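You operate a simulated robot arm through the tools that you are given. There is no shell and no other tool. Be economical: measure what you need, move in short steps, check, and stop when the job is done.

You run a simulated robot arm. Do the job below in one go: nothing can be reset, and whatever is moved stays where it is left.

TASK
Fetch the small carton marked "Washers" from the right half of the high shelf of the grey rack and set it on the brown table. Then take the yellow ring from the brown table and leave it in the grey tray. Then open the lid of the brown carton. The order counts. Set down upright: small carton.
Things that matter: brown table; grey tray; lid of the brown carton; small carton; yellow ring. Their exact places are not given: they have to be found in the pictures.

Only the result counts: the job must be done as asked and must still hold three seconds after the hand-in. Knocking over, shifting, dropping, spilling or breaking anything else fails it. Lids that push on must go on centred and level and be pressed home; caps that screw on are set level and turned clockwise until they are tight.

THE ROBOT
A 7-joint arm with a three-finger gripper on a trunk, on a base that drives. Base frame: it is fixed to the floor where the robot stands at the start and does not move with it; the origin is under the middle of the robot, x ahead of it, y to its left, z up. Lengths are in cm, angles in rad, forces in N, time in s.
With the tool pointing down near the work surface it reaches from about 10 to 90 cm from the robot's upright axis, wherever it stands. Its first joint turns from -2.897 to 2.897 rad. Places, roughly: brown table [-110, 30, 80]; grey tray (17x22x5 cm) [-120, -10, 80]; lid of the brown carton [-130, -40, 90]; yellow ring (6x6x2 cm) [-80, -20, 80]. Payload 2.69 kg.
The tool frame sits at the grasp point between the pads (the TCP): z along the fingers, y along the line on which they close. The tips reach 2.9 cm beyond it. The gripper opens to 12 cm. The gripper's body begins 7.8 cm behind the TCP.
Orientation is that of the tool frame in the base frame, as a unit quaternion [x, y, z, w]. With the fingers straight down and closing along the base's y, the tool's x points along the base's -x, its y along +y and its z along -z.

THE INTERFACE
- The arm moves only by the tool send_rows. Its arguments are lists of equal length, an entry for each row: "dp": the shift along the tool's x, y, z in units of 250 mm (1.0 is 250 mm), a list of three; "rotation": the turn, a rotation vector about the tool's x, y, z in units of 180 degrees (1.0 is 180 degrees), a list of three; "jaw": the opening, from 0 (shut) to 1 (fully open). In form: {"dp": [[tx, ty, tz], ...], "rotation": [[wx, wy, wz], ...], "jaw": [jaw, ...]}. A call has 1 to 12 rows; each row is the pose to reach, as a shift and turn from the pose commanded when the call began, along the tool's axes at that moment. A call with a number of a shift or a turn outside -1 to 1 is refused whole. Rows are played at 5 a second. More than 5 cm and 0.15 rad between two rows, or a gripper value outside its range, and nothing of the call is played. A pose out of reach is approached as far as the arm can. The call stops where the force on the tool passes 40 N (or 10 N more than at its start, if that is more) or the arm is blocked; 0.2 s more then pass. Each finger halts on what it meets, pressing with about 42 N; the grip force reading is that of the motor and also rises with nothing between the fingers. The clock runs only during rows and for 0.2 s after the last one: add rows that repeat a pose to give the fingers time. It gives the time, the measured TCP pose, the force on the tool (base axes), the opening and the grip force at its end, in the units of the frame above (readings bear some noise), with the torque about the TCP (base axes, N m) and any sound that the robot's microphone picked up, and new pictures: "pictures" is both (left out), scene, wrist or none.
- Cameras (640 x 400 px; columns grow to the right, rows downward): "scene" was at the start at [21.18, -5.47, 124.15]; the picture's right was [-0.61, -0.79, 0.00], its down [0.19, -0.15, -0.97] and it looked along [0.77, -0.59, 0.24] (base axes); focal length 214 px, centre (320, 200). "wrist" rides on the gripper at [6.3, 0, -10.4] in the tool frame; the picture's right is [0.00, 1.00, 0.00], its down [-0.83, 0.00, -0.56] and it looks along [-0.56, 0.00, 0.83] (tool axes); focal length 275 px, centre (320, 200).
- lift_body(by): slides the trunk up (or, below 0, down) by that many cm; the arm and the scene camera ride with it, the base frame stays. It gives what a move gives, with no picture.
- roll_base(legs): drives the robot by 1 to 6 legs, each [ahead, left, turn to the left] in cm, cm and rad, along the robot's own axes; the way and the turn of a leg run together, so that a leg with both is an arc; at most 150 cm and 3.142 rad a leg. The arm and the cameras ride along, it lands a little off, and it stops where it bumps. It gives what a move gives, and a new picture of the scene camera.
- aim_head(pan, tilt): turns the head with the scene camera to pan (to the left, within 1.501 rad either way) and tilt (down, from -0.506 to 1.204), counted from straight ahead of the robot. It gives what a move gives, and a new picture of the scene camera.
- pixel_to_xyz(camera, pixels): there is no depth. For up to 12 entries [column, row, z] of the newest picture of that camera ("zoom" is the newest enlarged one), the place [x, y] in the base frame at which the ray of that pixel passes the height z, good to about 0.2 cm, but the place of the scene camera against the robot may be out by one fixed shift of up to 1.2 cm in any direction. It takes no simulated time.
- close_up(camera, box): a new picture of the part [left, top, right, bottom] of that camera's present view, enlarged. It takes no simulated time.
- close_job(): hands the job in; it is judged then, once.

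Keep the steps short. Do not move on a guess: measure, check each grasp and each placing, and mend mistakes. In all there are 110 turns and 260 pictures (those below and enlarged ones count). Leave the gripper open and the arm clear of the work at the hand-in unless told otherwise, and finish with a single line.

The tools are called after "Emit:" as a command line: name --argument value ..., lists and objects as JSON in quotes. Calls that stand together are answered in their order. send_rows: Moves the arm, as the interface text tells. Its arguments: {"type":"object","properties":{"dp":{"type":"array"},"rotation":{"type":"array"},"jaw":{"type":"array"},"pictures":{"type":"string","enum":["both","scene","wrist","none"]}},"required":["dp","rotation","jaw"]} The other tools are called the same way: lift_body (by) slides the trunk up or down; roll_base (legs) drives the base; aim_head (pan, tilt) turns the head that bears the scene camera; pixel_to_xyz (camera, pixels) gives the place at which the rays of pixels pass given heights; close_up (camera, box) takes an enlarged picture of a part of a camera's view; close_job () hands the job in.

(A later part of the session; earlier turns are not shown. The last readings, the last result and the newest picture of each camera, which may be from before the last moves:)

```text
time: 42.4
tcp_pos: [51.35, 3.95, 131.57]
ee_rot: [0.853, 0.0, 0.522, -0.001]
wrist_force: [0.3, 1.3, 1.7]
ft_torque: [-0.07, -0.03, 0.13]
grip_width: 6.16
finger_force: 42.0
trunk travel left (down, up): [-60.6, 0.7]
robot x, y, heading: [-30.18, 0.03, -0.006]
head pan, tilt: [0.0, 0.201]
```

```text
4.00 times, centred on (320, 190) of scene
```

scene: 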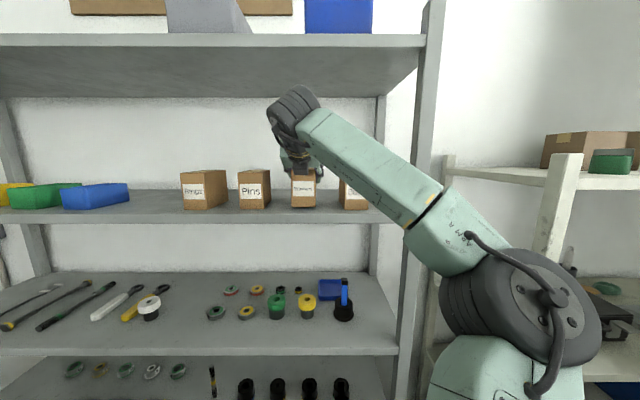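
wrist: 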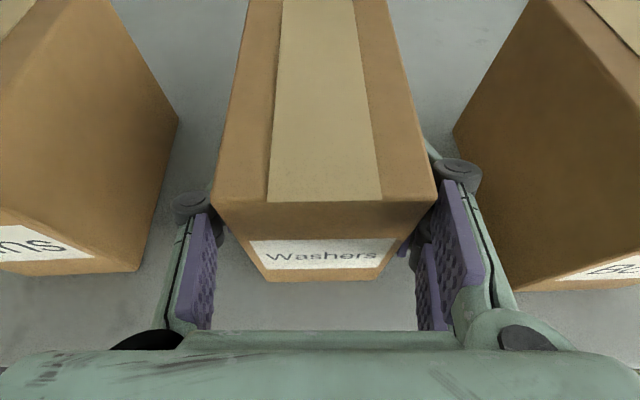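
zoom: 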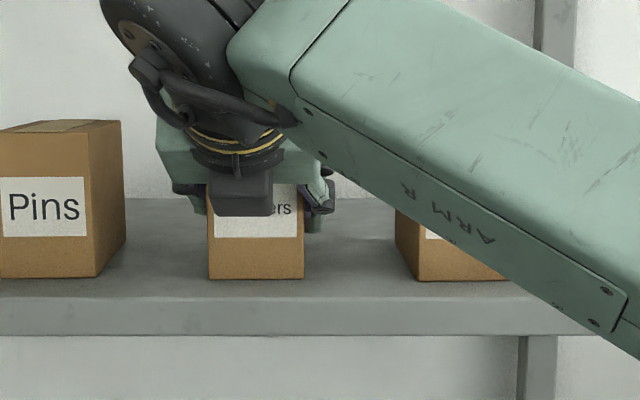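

Firm at 6.16 cm and 42 N. I lift 4 cm.

Emit:
send_rows --dp '[[0.036, 0, -0.018], [0.071, 0, -0.036], [0.107, 0, -0.055], [0.142, 0, -0.073], [0.142, 0, -0.073]]' --rotation '[[0, 0, 0], [0, 0, 0], [0, 0, 0], [0, 0, 0], [0, 0, 0]]' --jaw '[0.2, 0.2, 0.2, 0.2, 0.2]' --pictures "wrist"

Emit:
close_up --camera "scene" --box '[240, 140, 400, 240]'

```text
time: 43.6
tcp_pos: [51.57, 3.92, 135.44]
ee_rot: [0.854, 0.0, 0.52, 0.0]
wrist_force: [0.7, -0.2, -5.0]
ft_torque: [0.03, 0.18, -0.01]
grip_width: 6.17
finger_force: 42.1
trunk travel left (down, up): [-60.6, 0.7]
robot x, y, heading: [-29.97, -0.11, -0.0]
head pan, tilt: [0.0, 0.201]
```

wrist: 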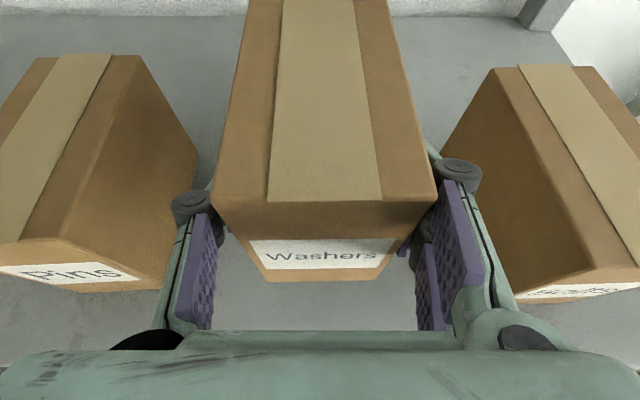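

```text
4.00 times, centred on (320, 190) of scene
```

zoom: 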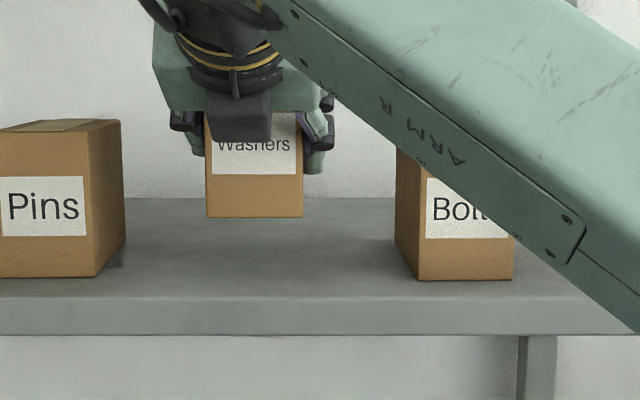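

Held without slipping (carton base 5.5 cm below the TCP). I draw it straight back out of the rack by 26 cm.

Emit:
send_rows --dp '[[-0.079, 0, -0.154], [-0.158, 0, -0.309], [-0.237, 0, -0.463], [-0.315, 0, -0.617], [-0.394, 0, -0.772], [-0.473, 0, -0.926], [-0.473, 0, -0.926]]' --rotation '[[0, 0, 0], [0, 0, 0], [0, 0, 0], [0, 0, 0], [0, 0, 0], [0, 0, 0], [0, 0, 0]]' --jaw '[0.2, 0.2, 0.2, 0.2, 0.2, 0.2, 0.2]'

```text
time: 45.2
tcp_pos: [25.49, 4.1, 135.35]
ee_rot: [0.853, 0.0, 0.521, 0.0]
wrist_force: [0.8, -0.6, -4.1]
ft_torque: [0.01, 0.12, -0.01]
grip_width: 6.18
finger_force: 41.9
trunk travel left (down, up): [-60.6, 0.7]
robot x, y, heading: [-30.19, 0.01, -0.002]
head pan, tilt: [0.0, 0.201]
```

scene: 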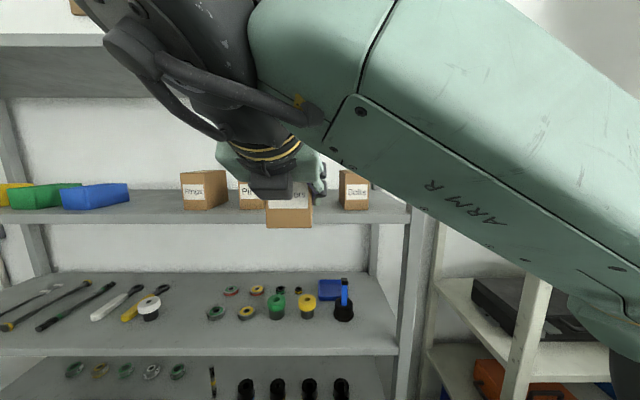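
wrist: 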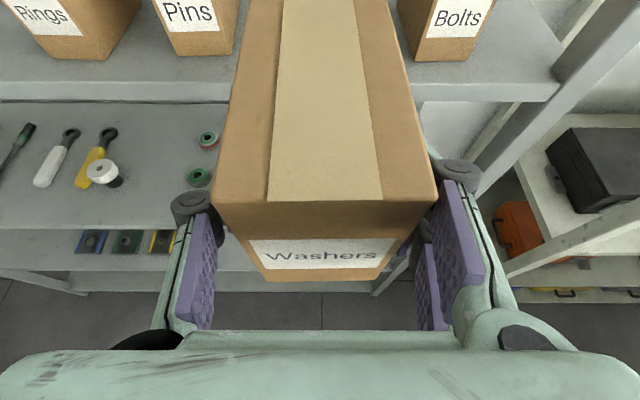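

The carton is clear of the rack. I turn left by a first 1.2 rad and look with the head ahead.

Emit:
roll_base --legs '[[0, 0, 1.2]]'

Emit:
aim_head --pan 1.2 --tilt 0.35

```text
time: 48.7
tcp_pos: [-14.41, 53.41, 135.54]
ee_rot: [0.702, 0.487, 0.428, -0.297]
wrist_force: [1.6, 0.1, -3.8]
ft_torque: [-0.12, 0.06, -0.02]
grip_width: 6.14
finger_force: 42.4
trunk travel left (down, up): [-60.6, 0.7]
robot x, y, heading: [-30.09, -0.15, 1.214]
head pan, tilt: [0.0, 0.201]
```

scene: 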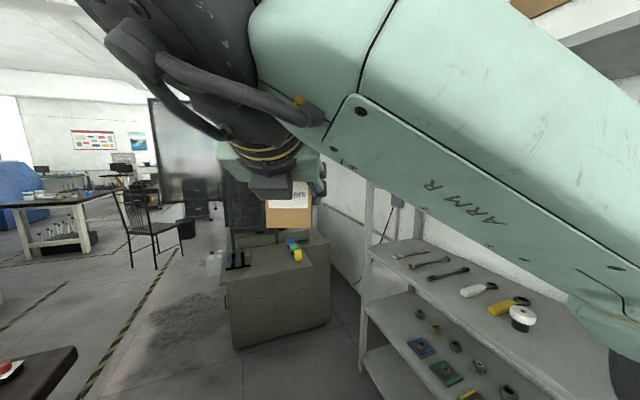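

```text
time: 50.1
tcp_pos: [-14.46, 53.36, 135.38]
ee_rot: [0.702, 0.486, 0.428, -0.297]
wrist_force: [0.1, -0.6, -3.7]
ft_torque: [-0.12, 0.08, 0.0]
grip_width: 6.18
finger_force: 41.9
trunk travel left (down, up): [-60.6, 0.7]
robot x, y, heading: [-29.96, 0.12, 1.209]
head pan, tilt: [1.201, 0.351]
```

scene: 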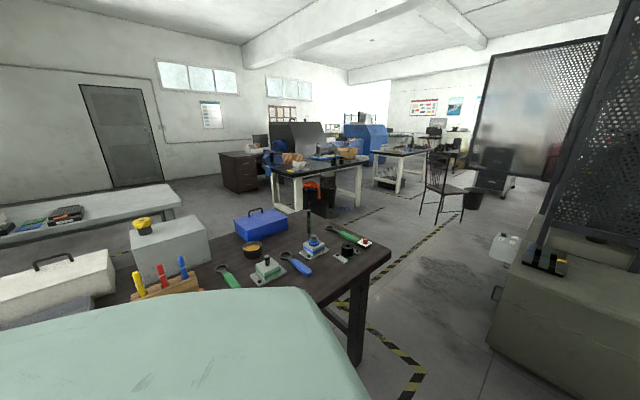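

The brown table is in view behind-left; nothing tall in the sweep. I turn on to face it.

Emit:
roll_base --legs '[[0, 0, 1.93]]'

Emit:
aim_head --pan 0.0 --tilt 0.9

```text
time: 55.2
tcp_pos: [-85.66, -4.21, 135.33]
ee_rot: [0.0, 0.854, 0.0, -0.521]
wrist_force: [-0.2, 0.4, -4.3]
ft_torque: [-0.01, -0.15, 0.03]
grip_width: 6.16
finger_force: 42.3
trunk travel left (down, up): [-60.6, 0.7]
robot x, y, heading: [-29.98, 0.05, 3.136]
head pan, tilt: [1.201, 0.351]
```

scene: 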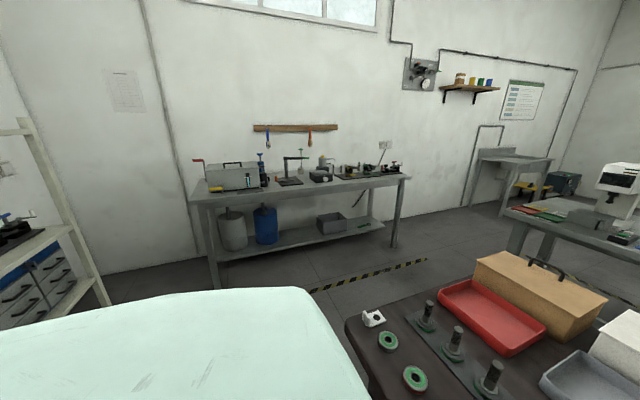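

```text
time: 56.6
tcp_pos: [-85.54, -4.13, 135.4]
ee_rot: [-0.001, 0.853, 0.0, -0.521]
wrist_force: [-0.4, -0.2, -5.1]
ft_torque: [-0.01, -0.12, 0.02]
grip_width: 6.17
finger_force: 41.6
trunk travel left (down, up): [-60.6, 0.7]
robot x, y, heading: [-30.48, -0.26, 3.139]
head pan, tilt: [0.0, 0.901]
```

scene: 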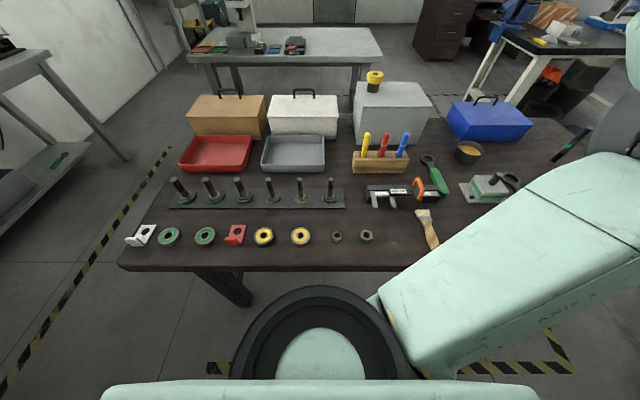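

Now the table is visible: brown carton at (228,115), grey tray at (295,153), yellow rings at (264,236) and (300,236). I measure at z≈80 and enlarge.

Emit:
close_up --camera "scene" --box '[120, 140, 440, 340]'

Emit:
close_up --camera "scene" --box '[160, 60, 400, 210]'

Emit:
pixel_to_xyz --camera "scene" --pixels '[[264, 236, 80], [300, 236, 80], [264, 172, 80], [323, 172, 80], [330, 137, 84], [120, 268, 80], [440, 268, 80], [400, 236, 80], [408, 200, 80], [190, 137, 80], [261, 137, 80], [345, 207, 80]]'

```text
2.00 times, centred on (280, 240) of scene
```

zoom: 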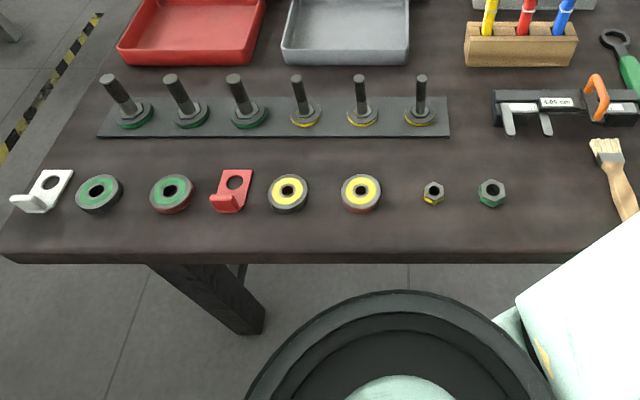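

```text
2.67 times, centred on (280, 135) of scene
```

zoom: 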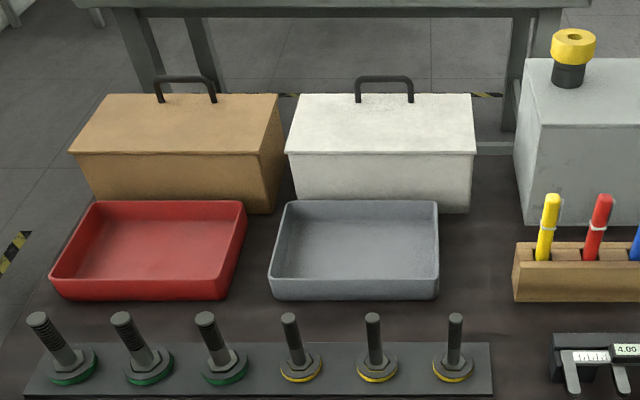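

```text
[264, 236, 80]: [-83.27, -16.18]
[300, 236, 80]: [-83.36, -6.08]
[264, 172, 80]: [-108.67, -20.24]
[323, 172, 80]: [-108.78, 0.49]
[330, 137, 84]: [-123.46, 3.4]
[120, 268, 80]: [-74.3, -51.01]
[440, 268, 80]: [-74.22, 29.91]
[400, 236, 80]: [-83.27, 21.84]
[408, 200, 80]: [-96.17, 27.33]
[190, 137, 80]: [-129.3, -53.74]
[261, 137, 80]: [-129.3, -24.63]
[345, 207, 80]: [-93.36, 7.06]
```

The all-yellow/grey ring at (-83,-16) matches the given place. I need a free spot for the carton; I look at the right end of the table.

Emit:
aim_head --pan -0.8 --tilt 0.8

```text
time: 57.8
tcp_pos: [-85.53, -4.24, 135.37]
ee_rot: [0.001, 0.854, 0.0, -0.52]
wrist_force: [0.0, 0.4, -3.7]
ft_torque: [-0.04, -0.12, 0.0]
grip_width: 6.14
finger_force: 41.7
trunk travel left (down, up): [-60.6, 0.7]
robot x, y, heading: [-30.19, -0.16, 3.136]
head pan, tilt: [-0.799, 0.799]
```

scene: 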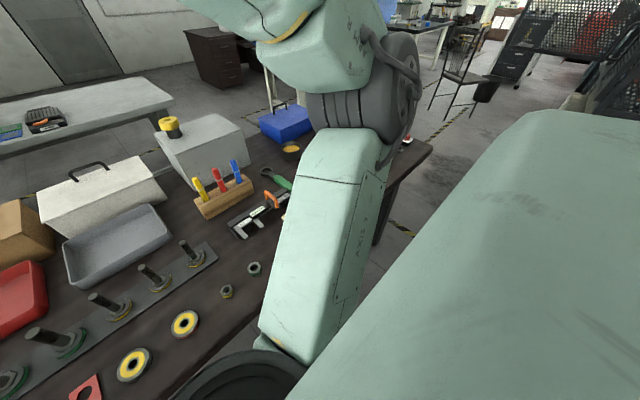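

The arm hides it. I shift the robot 40 cm to its right to see and reach that end.

Emit:
roll_base --legs '[[0, -40, 0]]'

Emit:
aim_head --pan 0 --tilt 0.9

Emit:
close_up --camera "scene" --box '[160, 120, 480, 320]'

```text
time: 61.5
tcp_pos: [-85.51, 36.01, 135.28]
ee_rot: [0.0, 0.853, -0.001, -0.521]
wrist_force: [0.6, -0.4, -4.5]
ft_torque: [-0.02, -0.11, 0.0]
grip_width: 6.13
finger_force: 41.6
trunk travel left (down, up): [-60.6, 0.7]
robot x, y, heading: [-30.18, 39.89, 3.142]
head pan, tilt: [-0.799, 0.799]
```

scene: 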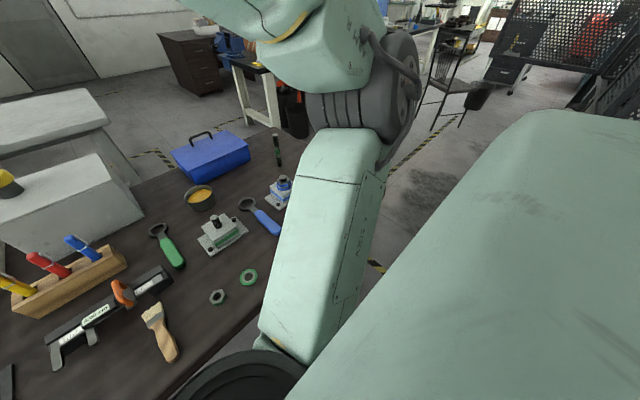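

```text
time: 62.6
tcp_pos: [-85.42, 35.9, 135.35]
ee_rot: [0.001, 0.854, 0.001, -0.521]
wrist_force: [0.2, 0.0, -4.2]
ft_torque: [-0.02, -0.13, 0.02]
grip_width: 6.15
finger_force: 41.9
trunk travel left (down, up): [-60.6, 0.7]
robot x, y, heading: [-30.12, 39.57, 3.144]
head pan, tilt: [0.0, 0.901]
```

scene: 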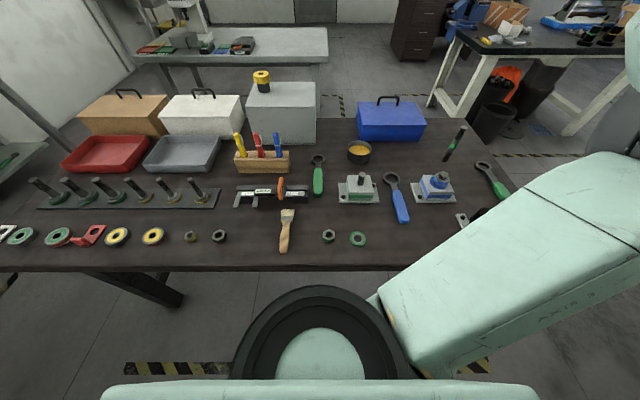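

```text
2.00 times, centred on (320, 220) of scene
```

zoom: 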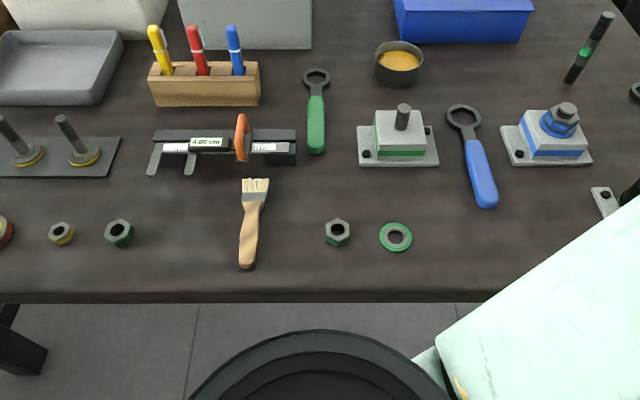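

There is a free patch at the front, right of the green washer (zoom about (500,250)). I measure its bounds.

Emit:
pixel_to_xyz --camera "zoom" --pixels '[[488, 210, 80], [412, 236, 80], [600, 215, 80], [450, 290, 80], [500, 250, 80], [132, 235, 80], [238, 255, 80], [190, 176, 80], [550, 166, 80], [320, 236, 80]]'

```text
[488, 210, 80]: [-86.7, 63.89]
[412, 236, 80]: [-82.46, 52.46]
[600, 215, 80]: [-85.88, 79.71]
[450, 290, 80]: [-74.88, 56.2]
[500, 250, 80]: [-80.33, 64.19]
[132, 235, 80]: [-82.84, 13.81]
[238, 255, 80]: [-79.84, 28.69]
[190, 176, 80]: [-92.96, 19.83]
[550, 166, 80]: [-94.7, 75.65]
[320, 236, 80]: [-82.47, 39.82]
```

I choose the patch centred at y≈21 between the nut and the brush (x −93…−75). First stage: go over it and down 20 cm.

Emit:
send_rows --dp '[[-0.134, -0.098, 0.031], [-0.268, -0.196, 0.062], [-0.401, -0.294, 0.093], [-0.535, -0.392, 0.124], [-0.669, -0.49, 0.155], [-0.803, -0.588, 0.186], [-0.803, -0.588, 0.186]]' --rotation '[[0, 0, 0], [0, 0, 0], [0, 0, 0], [0, 0, 0], [0, 0, 0], [0, 0, 0], [0, 0, 0]]' --jaw '[0.2, 0.2, 0.2, 0.2, 0.2, 0.2, 0.2]'

```text
time: 64.2
tcp_pos: [-81.56, 21.78, 115.08]
ee_rot: [-0.002, 0.854, -0.003, -0.52]
wrist_force: [0.0, 0.6, -4.9]
ft_torque: [-0.01, -0.15, -0.01]
grip_width: 6.15
finger_force: 41.9
out of reach, approached as far as the arm can: row 5, 6, 7
trunk travel left (down, up): [-60.6, 0.7]
robot x, y, heading: [-29.71, 39.99, 3.139]
head pan, tilt: [0.0, 0.901]
```

scene: 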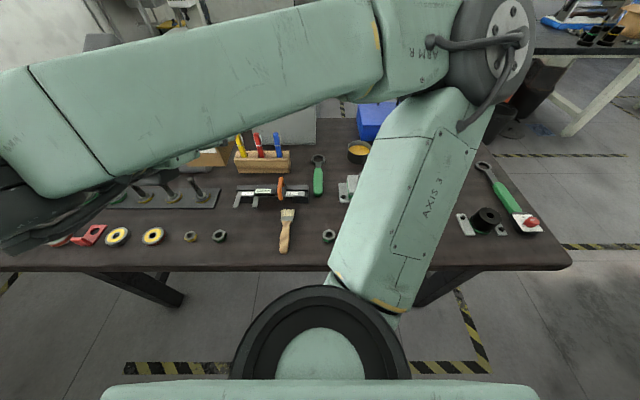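
wrist: 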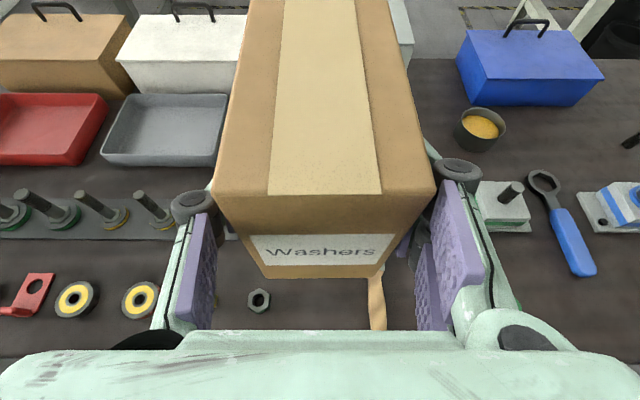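

The arm is at its near limit; lowering the trunk keeps this good shape. The elbow is at z≈130, so a 22 cm drop is safe.

Emit:
lift_body --by -22

Emit:
send_rows --dp '[[0, 0, 0]]' --rotation '[[0, 0, 0]]' --jaw '[0.2]'

```text
time: 66.5
tcp_pos: [-81.59, 21.87, 93.14]
ee_rot: [-0.001, 0.854, -0.002, -0.521]
wrist_force: [0.4, -0.2, -5.8]
ft_torque: [-0.01, -0.17, 0.0]
grip_width: 6.12
finger_force: 41.8
trunk travel left (down, up): [-38.6, 22.7]
robot x, y, heading: [-30.55, 40.27, 3.139]
head pan, tilt: [0.0, 0.901]
```

```text
time: 66.9
tcp_pos: [-81.66, 21.92, 93.0]
ee_rot: [-0.002, 0.854, -0.002, -0.52]
wrist_force: [-0.3, 0.5, -2.9]
ft_torque: [-0.01, -0.14, 0.02]
grip_width: 6.15
finger_force: 42.0
trunk travel left (down, up): [-38.6, 22.7]
robot x, y, heading: [-29.91, 40.4, 3.141]
head pan, tilt: [0.0, 0.901]
```

scene: 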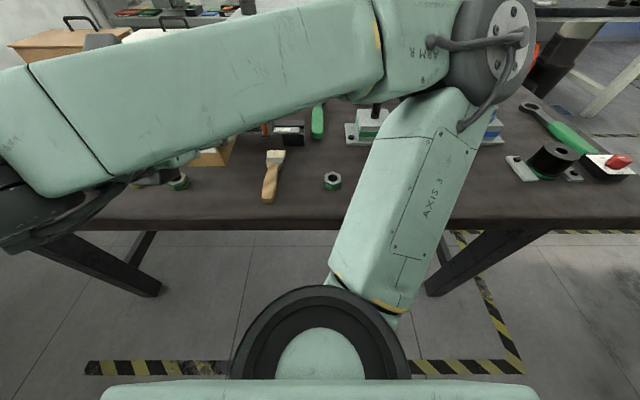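
wrist: 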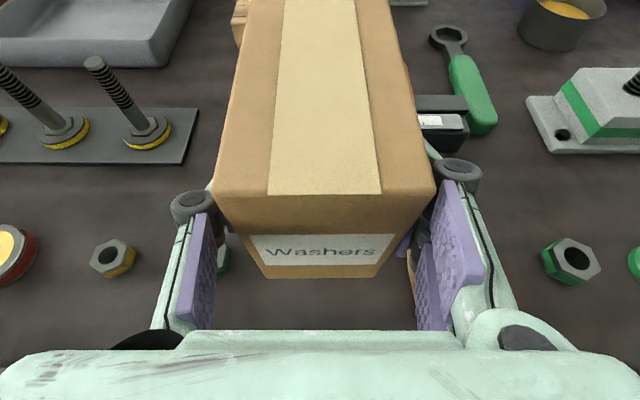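

I check where the nut (222,262) and brush (411,270) are relative to the carton, with the wrist camera.

Emit:
pixel_to_xyz --camera "wrist" --pixels '[[228, 262, 81], [408, 262, 81], [222, 270, 80], [262, 278, 87], [385, 278, 87], [570, 258, 81], [112, 258, 81], [320, 310, 80]]'

Emit:
pixel_to_xyz --camera "scene" --pixels '[[332, 181, 81], [272, 190, 81], [275, 150, 81], [332, 181, 80], [332, 181, 79], [285, 225, 80]]'

```text
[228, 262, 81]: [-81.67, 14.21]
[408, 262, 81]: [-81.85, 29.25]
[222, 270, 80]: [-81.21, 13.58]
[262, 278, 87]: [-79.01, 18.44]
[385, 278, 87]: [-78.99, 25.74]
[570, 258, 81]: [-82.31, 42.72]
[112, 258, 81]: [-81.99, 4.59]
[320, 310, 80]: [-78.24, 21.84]
```

```text
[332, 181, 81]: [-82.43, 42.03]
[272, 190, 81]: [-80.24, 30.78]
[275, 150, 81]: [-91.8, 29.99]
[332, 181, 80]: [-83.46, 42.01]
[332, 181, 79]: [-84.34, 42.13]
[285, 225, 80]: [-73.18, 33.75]
```

Gaps are fine sideways; I back the base 1.5 cm for clearance to the caliper, then descend to ~0.7 cm above the table.

Emit:
roll_base --legs '[[-1.5, 0, 0]]'

Emit:
send_rows --dp '[[-0.08, 0, 0.041], [-0.16, 0, 0.082], [-0.242, 0, 0.124], [-0.242, 0, 0.124]]' --rotation '[[0, 0, 0], [0, 0, 0], [0, 0, 0], [0, 0, 0]]' --jaw '[0.2, 0.2, 0.2, 0.2]'

```text
time: 67.7
tcp_pos: [-80.12, 21.93, 93.07]
ee_rot: [-0.002, 0.854, -0.003, -0.52]
wrist_force: [0.4, 0.8, -4.9]
ft_torque: [0.02, -0.1, -0.01]
grip_width: 6.16
finger_force: 41.7
trunk travel left (down, up): [-38.6, 22.7]
robot x, y, heading: [-28.37, 40.25, 3.138]
head pan, tilt: [0.0, 0.901]
```

scene: 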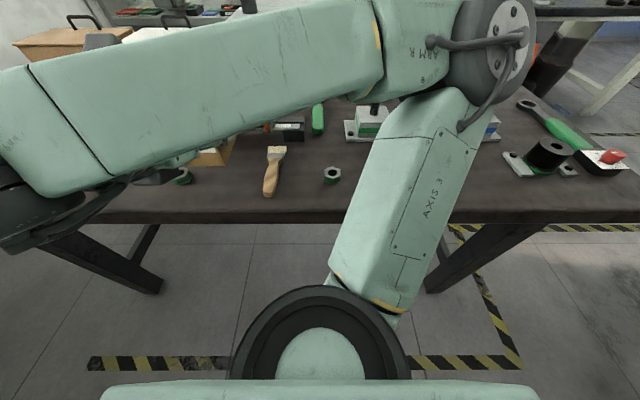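

```text
time: 68.7
tcp_pos: [-80.5, 20.63, 87.56]
ee_rot: [-0.003, 0.854, -0.004, -0.521]
wrist_force: [34.1, -0.8, 4.8]
ft_torque: [-0.02, -0.48, 0.07]
grip_width: 6.12
finger_force: 42.1
out of reach, approached as far as the arm can: row 2, 3, 4
trunk travel left (down, up): [-38.6, 22.7]
robot x, y, heading: [-28.24, 40.03, 3.142]
head pan, tilt: [0.0, 0.901]
```

scene: 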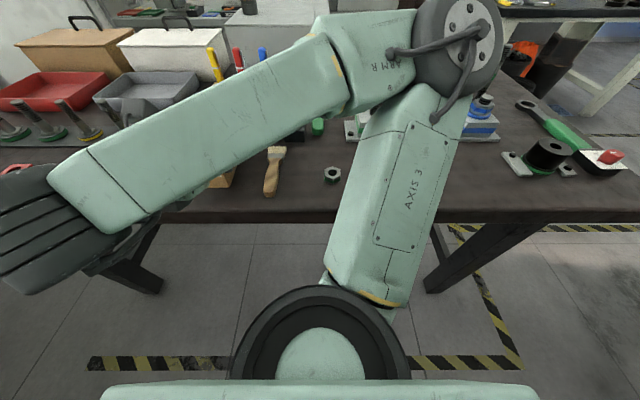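
wrist: 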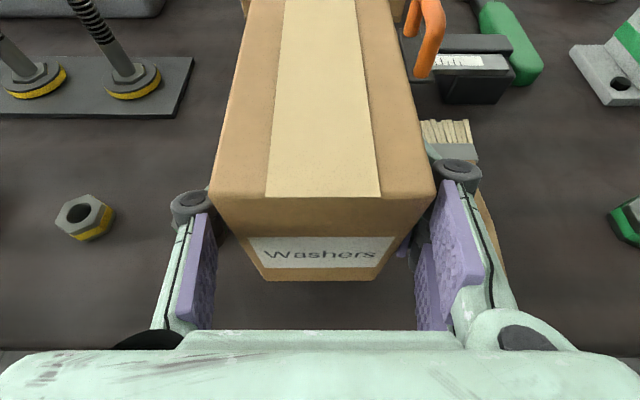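

A 34 N push along x: the carton's far bottom edge met something (caliper likely). I go up at once and look.

Emit:
send_rows --dp '[[0.07, 0, -0.036], [0.142, 0, -0.073], [0.142, 0, -0.073]]' --rotation '[[0, 0, 0], [0, 0, 0], [0, 0, 0]]' --jaw '[0.2, 0.2, 0.2]'

Emit:
close_up --camera "wrist" --box '[320, 0, 640, 200]'

```text
time: 69.5
tcp_pos: [-80.86, 20.78, 91.36]
ee_rot: [-0.001, 0.854, -0.002, -0.52]
wrist_force: [0.0, 0.1, -4.6]
ft_torque: [0.0, -0.14, -0.01]
grip_width: 6.17
finger_force: 41.6
trunk travel left (down, up): [-38.6, 22.7]
robot x, y, heading: [-28.61, 40.05, 3.143]
head pan, tilt: [0.0, 0.901]
```

scene: 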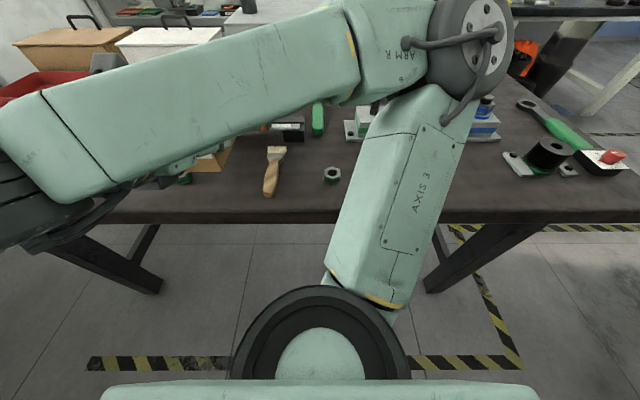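
wrist: 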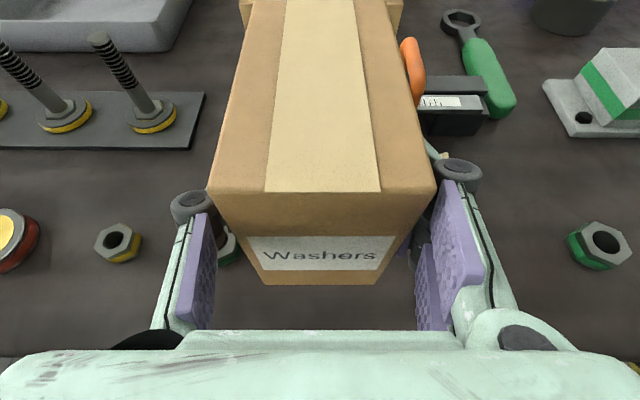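

```text
2.00 times, centred on (480, 100) of wrist
```

zoom: 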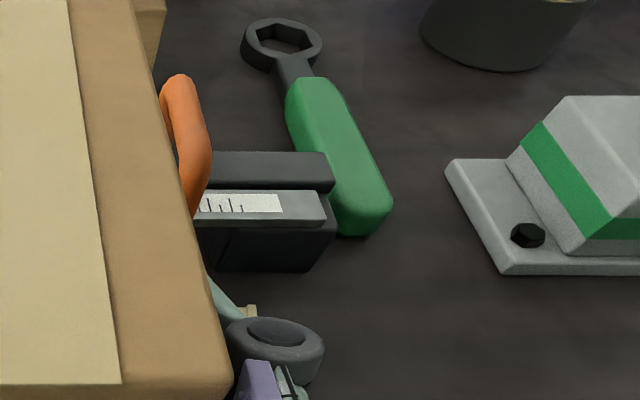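

Emit:
pixel_to_xyz --camera "zoom" --pixels '[[310, 272, 80], [312, 272, 81], [370, 236, 80], [250, 272, 80], [196, 225, 83], [205, 75, 88]]'

```text
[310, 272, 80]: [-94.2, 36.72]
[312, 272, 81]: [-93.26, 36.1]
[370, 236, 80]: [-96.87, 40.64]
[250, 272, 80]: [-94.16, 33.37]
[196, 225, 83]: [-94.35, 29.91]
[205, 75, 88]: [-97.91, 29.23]
```

The caliper has not visibly moved. Its jaws stand out toward the carton, so I will set the carton nearer the edge. I raise the trunk 5, back off 13 cm, then reach out 10 cm so the arm is in a better range.

Emit:
lift_body --by 5

Emit:
roll_base --legs '[[-13, 0, 0]]'

Emit:
send_rows --dp '[[0, 0.01, 0], [0.061, 0.02, 0.119], [0.121, 0.03, 0.237], [0.182, 0.03, 0.356], [0.182, 0.03, 0.356]]' --rotation '[[0, 0, 0], [0, 0, 0], [0, 0, 0], [0, 0, 0], [0, 0, 0]]' --jaw '[0.2, 0.2, 0.2, 0.2, 0.2]'

```text
time: 70.4
tcp_pos: [-80.73, 20.69, 96.3]
ee_rot: [-0.002, 0.854, -0.003, -0.52]
wrist_force: [0.1, 0.4, -4.2]
ft_torque: [0.02, -0.11, -0.01]
grip_width: 6.17
finger_force: 42.3
trunk travel left (down, up): [-43.6, 17.7]
robot x, y, heading: [-28.36, 39.93, 3.14]
head pan, tilt: [0.0, 0.901]
```

```text
time: 71.7
tcp_pos: [-67.77, 20.74, 96.38]
ee_rot: [-0.001, 0.854, -0.002, -0.52]
wrist_force: [0.2, 0.3, -4.4]
ft_torque: [-0.03, -0.14, 0.01]
grip_width: 6.16
finger_force: 42.2
trunk travel left (down, up): [-43.6, 17.7]
robot x, y, heading: [-15.74, 40.22, 3.143]
head pan, tilt: [0.0, 0.901]
```

scene: 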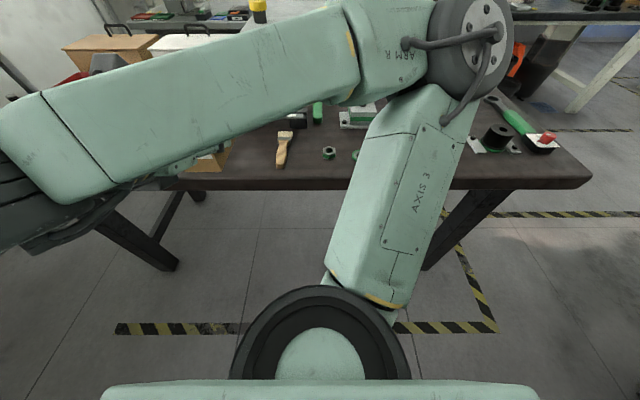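

```text
time: 72.9
tcp_pos: [-77.78, 21.31, 96.03]
ee_rot: [0.0, 0.854, -0.001, -0.52]
wrist_force: [-0.8, -0.2, -4.1]
ft_torque: [0.02, -0.14, 0.04]
grip_width: 6.15
finger_force: 41.9
trunk travel left (down, up): [-43.6, 17.7]
robot x, y, heading: [-15.33, 40.06, 3.14]
head pan, tilt: [0.0, 0.901]
```

scene: 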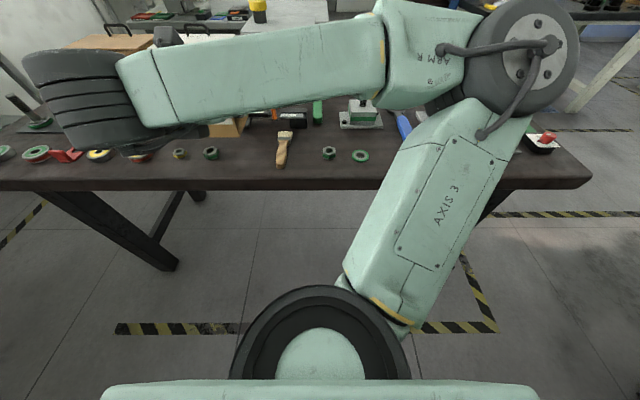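
wrist: 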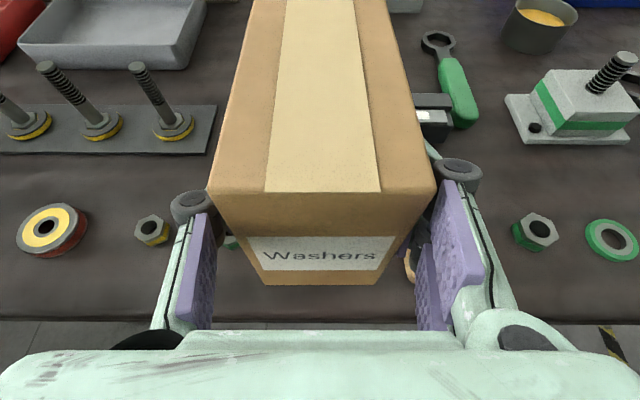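

Emit:
pixel_to_xyz --camera "wrist" --pixels '[[270, 320, 80], [380, 322, 80], [265, 284, 90.5], [377, 284, 90.5], [212, 193, 99.5], [434, 193, 99.5], [240, 240, 81], [408, 262, 81]]'

```text
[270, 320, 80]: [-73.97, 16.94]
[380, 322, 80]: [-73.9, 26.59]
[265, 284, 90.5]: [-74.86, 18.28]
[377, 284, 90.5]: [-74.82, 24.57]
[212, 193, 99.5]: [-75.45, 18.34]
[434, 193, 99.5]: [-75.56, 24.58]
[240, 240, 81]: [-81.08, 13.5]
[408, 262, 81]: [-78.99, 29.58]
```

Edge at x≈-73.9, near face about −75. I move 1 cm farther on and descend 9.5 cm, to ~1 cm above the table.

Emit:
send_rows --dp '[[-0.08, 0.004, 0.052], [-0.16, 0.008, 0.104], [-0.24, 0.008, 0.156], [-0.32, 0.008, 0.208], [-0.32, 0.008, 0.208]]' --rotation '[[0, 0, 0], [0, 0, 0], [0, 0, 0], [0, 0, 0], [0, 0, 0]]' --jaw '[0.2, 0.2, 0.2, 0.2, 0.2]'

```text
time: 74.1
tcp_pos: [-78.66, 21.69, 86.67]
ee_rot: [-0.001, 0.854, -0.002, -0.52]
wrist_force: [-0.8, 0.7, -4.6]
ft_torque: [-0.02, -0.13, 0.0]
grip_width: 6.15
finger_force: 42.3
trunk travel left (down, up): [-43.6, 17.7]
robot x, y, heading: [-15.48, 40.2, 3.138]
head pan, tilt: [0.0, 0.901]
```

scene: 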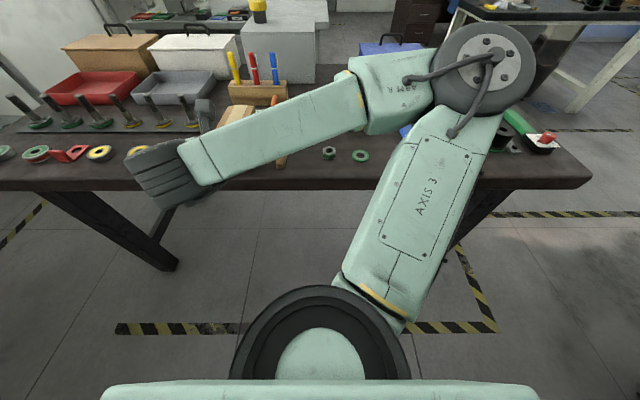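
wrist: 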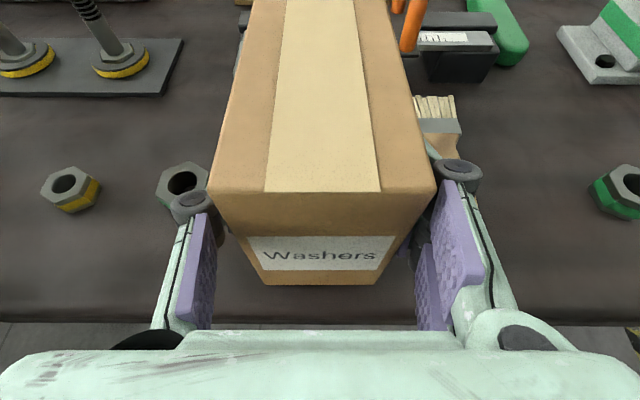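

Clear all around. I lower by 0.8 cm and read the force.

Emit:
send_rows --dp '[[-0.014, 0, 0.0073], [-0.0285, 0, 0.0146], [-0.0285, 0, 0.0146]]' --rotation '[[0, 0, 0], [0, 0, 0], [0, 0, 0]]' --jaw '[0.2, 0.2, 0.2]' --pictures "none"

```text
time: 74.9
tcp_pos: [-78.61, 21.76, 85.92]
ee_rot: [-0.001, 0.854, -0.003, -0.52]
wrist_force: [-0.1, 0.1, -4.5]
ft_torque: [0.01, -0.11, 0.01]
grip_width: 6.15
finger_force: 41.7
trunk travel left (down, up): [-43.6, 17.7]
robot x, y, heading: [-15.53, 39.73, 3.136]
head pan, tilt: [0.0, 0.901]
```

Emit:
send_rows --dp '[[-0.011, 0, 0.0055], [-0.0214, 0, 0.011], [-0.0214, 0, 0.011]]' --rotation '[[0, 0, 0], [0, 0, 0], [0, 0, 0]]' --jaw '[0.2, 0.2, 0.2]' --pictures "none"

```text
time: 75.7
tcp_pos: [-78.53, 21.58, 85.71]
ee_rot: [-0.001, 0.853, -0.003, -0.522]
wrist_force: [0.8, -0.7, 13.6]
ft_torque: [0.45, 1.48, 0.13]
grip_width: 6.17
finger_force: 41.9
trunk travel left (down, up): [-43.6, 17.7]
robot x, y, heading: [-15.61, 39.89, 3.135]
head pan, tilt: [0.0, 0.901]
```

Contact (13.6 N). I open the fingers gently and look.

Emit:
send_rows --dp '[[0, 0, 0], [0, 0, 0], [0, 0, 0], [0, 0, 0], [0, 0, 0], [0, 0, 0]]' --rotation '[[0, 0, 0], [0, 0, 0], [0, 0, 0], [0, 0, 0], [0, 0, 0], [0, 0, 0]]' --jaw '[0.52, 0.55, 0.6, 0.65, 0.7, 0.7]'

```text
time: 77.1
tcp_pos: [-78.62, 21.64, 85.48]
ee_rot: [-0.001, 0.854, -0.002, -0.52]
wrist_force: [-0.5, 0.2, 0.5]
ft_torque: [-0.03, 0.02, 0.01]
grip_width: 8.4
finger_force: 0.1
trunk travel left (down, up): [-43.6, 17.7]
robot x, y, heading: [-15.34, 39.88, 3.141]
head pan, tilt: [0.0, 0.901]
```

scene: 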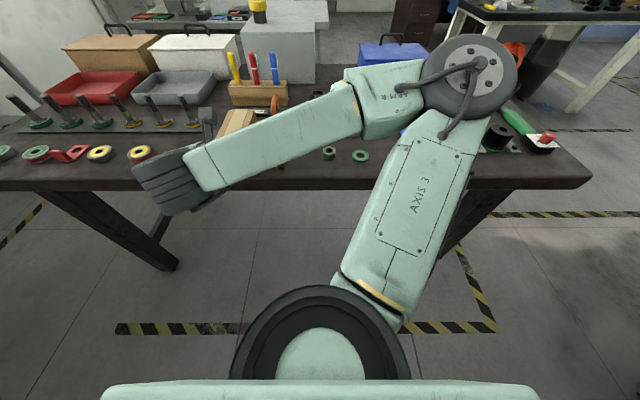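
wrist: 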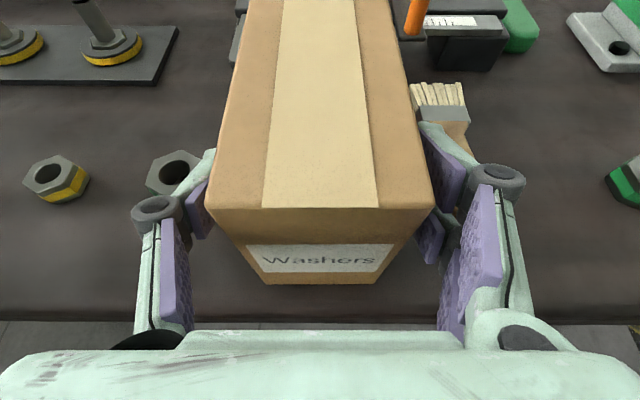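

Released; the carton stands. I draw the hand back along its own axis.

Emit:
send_rows --dp '[[0, 0, -0.1], [0, 0, -0.25], [0, 0, -0.4], [0, 0, -0.56], [0.1, 0, -0.66], [0.2, 0, -0.76]]' --rotation '[[0, 0, 0], [0, 0, 0], [0, 0, 0], [0, 0, 0], [0, 0, 0], [0, 0, 0]]' --jaw '[0.7, 0.7, 0.7, 0.7, 0.7, 0.7]'

```text
time: 78.5
tcp_pos: [-66.06, 23.18, 97.92]
ee_rot: [-0.003, 0.854, -0.004, -0.519]
wrist_force: [-0.3, 0.2, -0.2]
ft_torque: [0.04, -0.01, 0.02]
grip_width: 8.41
finger_force: 0.2
out of reach, approached as far as the arm can: row 2, 3, 4, 5, 6
trunk travel left (down, up): [-43.6, 17.7]
robot x, y, heading: [-15.42, 40.05, 3.136]
head pan, tilt: [0.0, 0.901]
```

scene: 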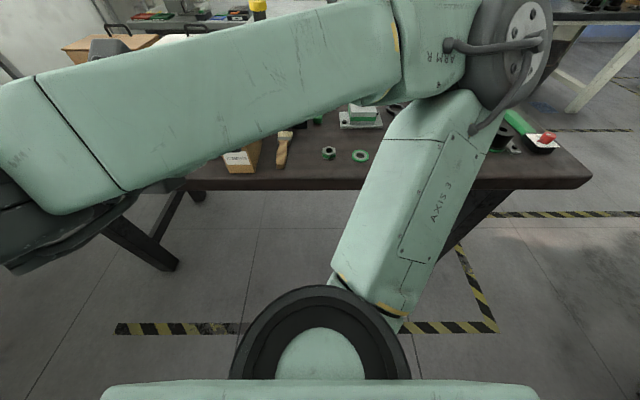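
wrist: 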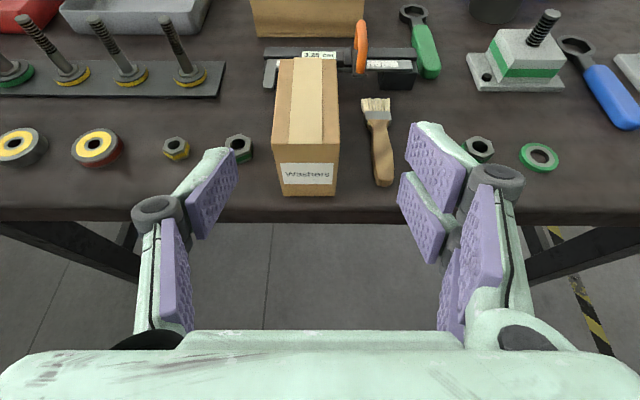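

The carton stands upright. I check the caliper next to it.

Emit:
close_up --camera "wrist" --box '[220, 10, 460, 160]'

```text
2.67 times, centred on (340, 85) of wrist
```

zoom: 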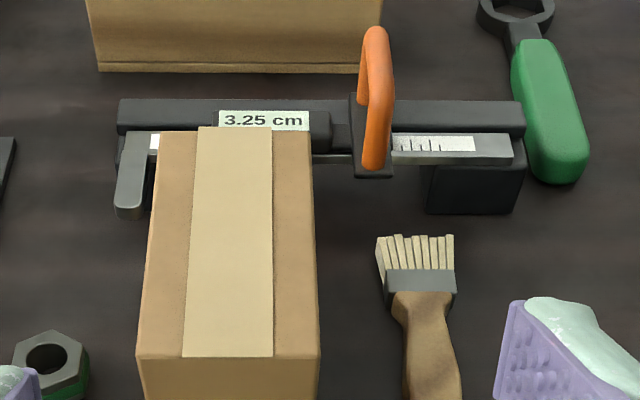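

The caliper slider keeps its relative place (lock at ~0.62 of its length as before), so it looks untouched. Next the ring. I drive 40 cm left, back in front of the ring.

Emit:
roll_base --legs '[[0, 40, 0]]'

Emit:
send_rows --dp '[[0.03, 0, -0.02], [0.06, 0, -0.04], [0.09, 0, -0.06], [0.12, 0, -0.08], [0.12, 0, -0.08], [0.12, 0, -0.08], [0.12, 0, -0.08], [0.12, 0, -0.08]]' --rotation '[[0, -0.045, 0], [0, -0.09, 0], [0, -0.135, 0], [0, -0.18, 0], [0, -0.225, 0], [0, -0.27, 0], [0, -0.315, 0], [0, -0.35, 0]]' --jaw '[0.8, 0.8, 0.8, 0.8, 0.8, 0.8, 0.8, 0.8]'

```text
time: 82.2
tcp_pos: [-65.83, -17.47, 97.95]
ee_rot: [-0.005, 0.854, -0.006, -0.519]
wrist_force: [-0.9, 0.1, -0.1]
ft_torque: [-0.01, 0.01, 0.0]
grip_width: 8.4
finger_force: 0.2
trunk travel left (down, up): [-43.6, 17.7]
robot x, y, heading: [-15.53, 0.23, -3.138]
head pan, tilt: [0.0, 0.901]
```

scene: 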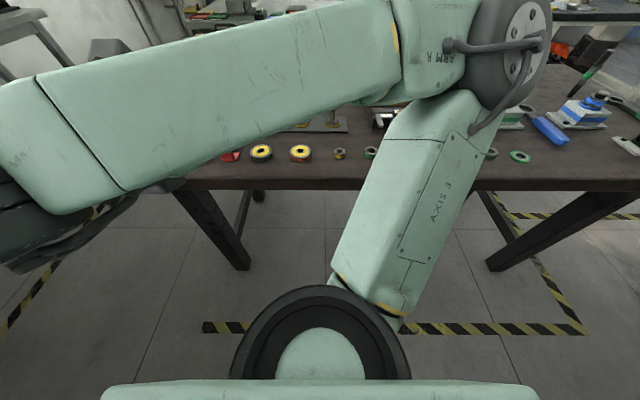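

```text
time: 84.0
tcp_pos: [-65.35, -17.5, 101.57]
ee_rot: [-0.009, 1.0, -0.002, 0.004]
wrist_force: [1.1, 0.0, 0.5]
ft_torque: [0.01, -0.01, -0.04]
grip_width: 9.61
finger_force: 0.1
trunk travel left (down, up): [-43.6, 17.7]
robot x, y, heading: [-15.41, 0.06, -3.136]
head pan, tilt: [0.0, 0.901]
```

scene: 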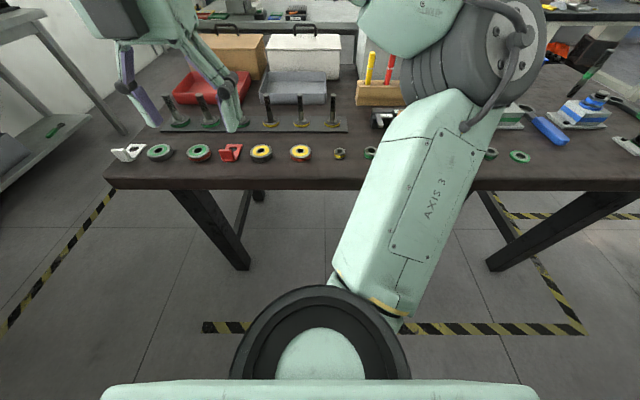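
wrist: 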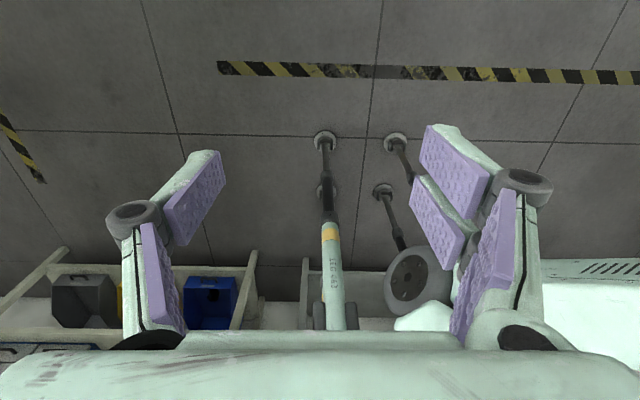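

Tool points down. I move it over the ring area and roll −90° so the fingers close along x (free space in front of and behind the ring).

Emit:
send_rows --dp '[[0.065, 0, 0], [0.13, 0, 0], [0.2, 0, 0], [0.26, 0, 0], [0.33, 0, 0], [0.4, 0, 0], [0.46, 0, 0], [0.52, 0, 0], [0.59, 0, 0], [0.66, 0, 0], [0.72, 0, 0]]' --rotation '[[0, 0, -0.0455], [0, 0, -0.091], [0, 0, -0.1364], [0, 0, -0.182], [0, 0, -0.2273], [0, 0, -0.2727], [0, 0, -0.318], [0, 0, -0.3636], [0, 0, -0.409], [0, 0, -0.4545], [0, 0, -0.5]]' --jaw '[0.8, 0.8, 0.8, 0.8, 0.8, 0.8, 0.8, 0.8, 0.8, 0.8, 0.8]'

```text
time: 86.3
tcp_pos: [-83.36, -17.88, 100.51]
ee_rot: [0.714, -0.701, 0.004, 0.0]
wrist_force: [0.8, 0.4, -0.1]
ft_torque: [0.01, -0.02, 0.0]
grip_width: 9.6
finger_force: 0.1
out of reach, approached as far as the arm can: row 7, 8, 9, 10, 11
trunk travel left (down, up): [-43.6, 17.7]
robot x, y, heading: [-15.77, -0.32, -3.131]
head pan, tilt: [0.0, 0.901]
```

scene: 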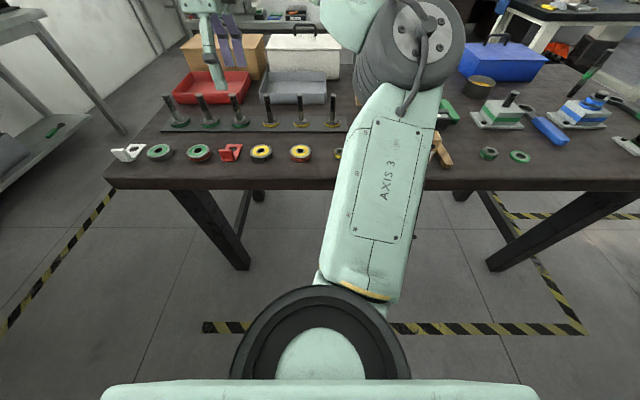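
wrist: 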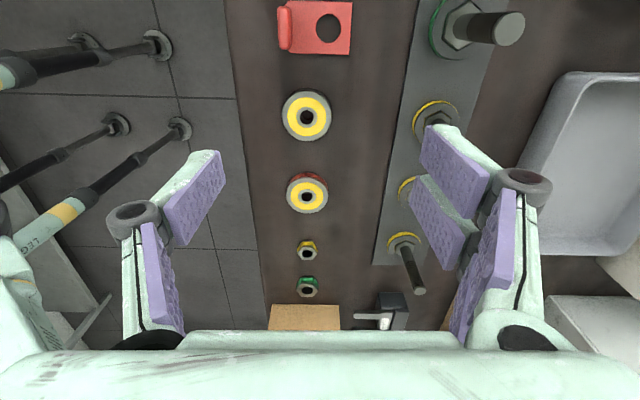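

I measure both rings with the wrist camera and look closely at which is "yellow".

Emit:
close_up --camera "wrist" --box '[200, 0, 440, 150]'

Emit:
close_up --camera "wrist" --box '[200, 150, 440, 300]'

Emit:
pixel_to_xyz --camera "wrist" --pixels '[[307, 117, 82], [307, 195, 82], [282, 117, 82], [333, 117, 82], [307, 92, 82], [307, 142, 81], [320, 53, 80], [262, 120, 80], [385, 200, 81]]'

```text
2.67 times, centred on (320, 75) of wrist
```

zoom: 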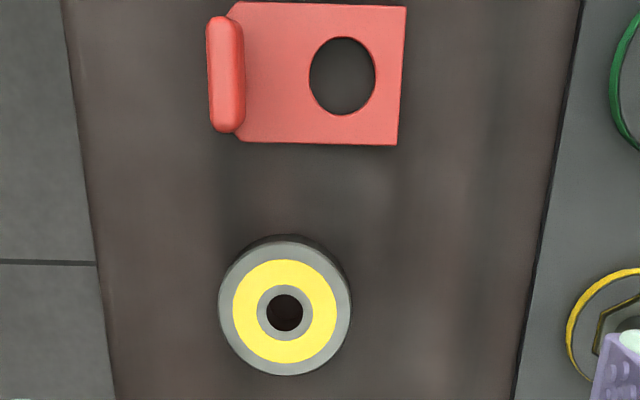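

```text
2.67 times, centred on (320, 225) of wrist
```

zoom: 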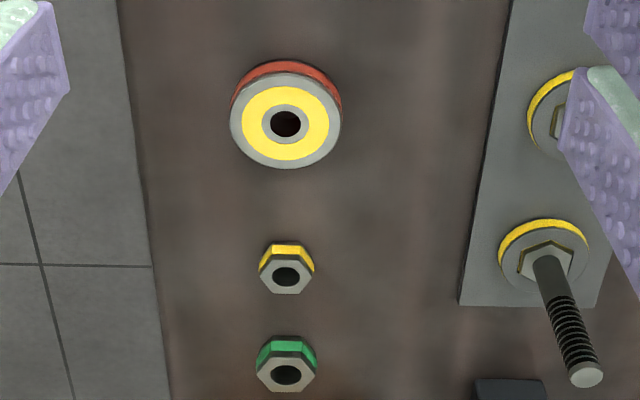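

```text
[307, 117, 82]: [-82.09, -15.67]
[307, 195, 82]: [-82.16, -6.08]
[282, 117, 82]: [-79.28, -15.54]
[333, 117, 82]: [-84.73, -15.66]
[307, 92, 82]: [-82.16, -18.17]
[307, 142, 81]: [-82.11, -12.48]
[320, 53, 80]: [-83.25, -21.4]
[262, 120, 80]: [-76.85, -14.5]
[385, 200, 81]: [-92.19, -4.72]
```

The plain yellow ring (no red band) is at (-82.1, -15.6), matching the listed place. I descend to z≈90 above it and recheck.

Emit:
send_rows --dp '[[-0.048, -0.025, 0.1], [-0.096, -0.05, 0.2], [-0.096, -0.05, 0.31], [-0.096, -0.05, 0.42], [-0.096, -0.05, 0.42]]' --rotation '[[0, 0, 0], [0, 0, 0], [0, 0, 0], [0, 0, 0], [0, 0, 0]]' --jaw '[0.75, 0.75, 0.75, 0.75, 0.75]'

```text
time: 87.5
tcp_pos: [-82.04, -15.49, 89.98]
ee_rot: [0.713, -0.701, 0.004, 0.0]
wrist_force: [-0.1, 0.0, 0.1]
ft_torque: [0.01, 0.0, 0.0]
grip_width: 8.98
finger_force: 0.1
trunk travel left (down, up): [-43.6, 17.7]
robot x, y, heading: [-15.42, 0.06, -3.137]
head pan, tilt: [0.0, 0.901]
```

scene: 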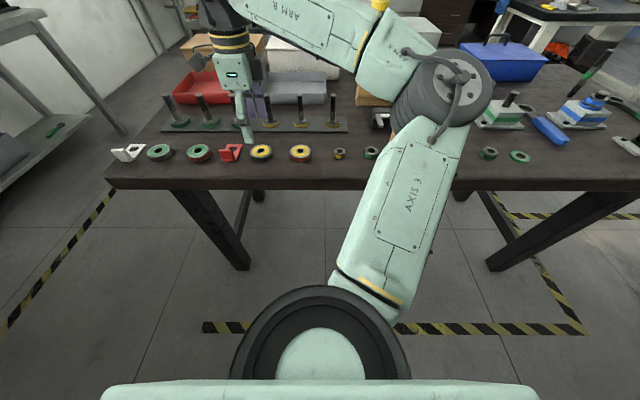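
wrist: 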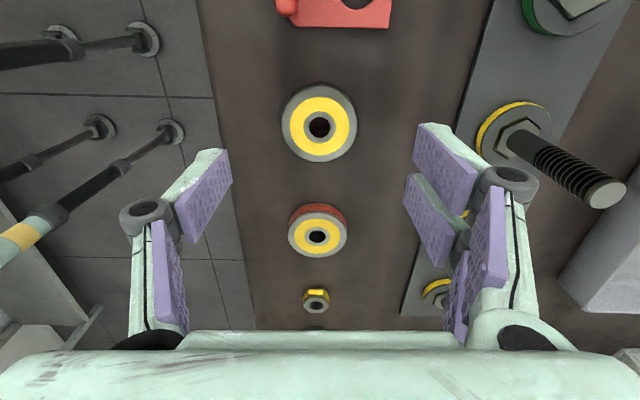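

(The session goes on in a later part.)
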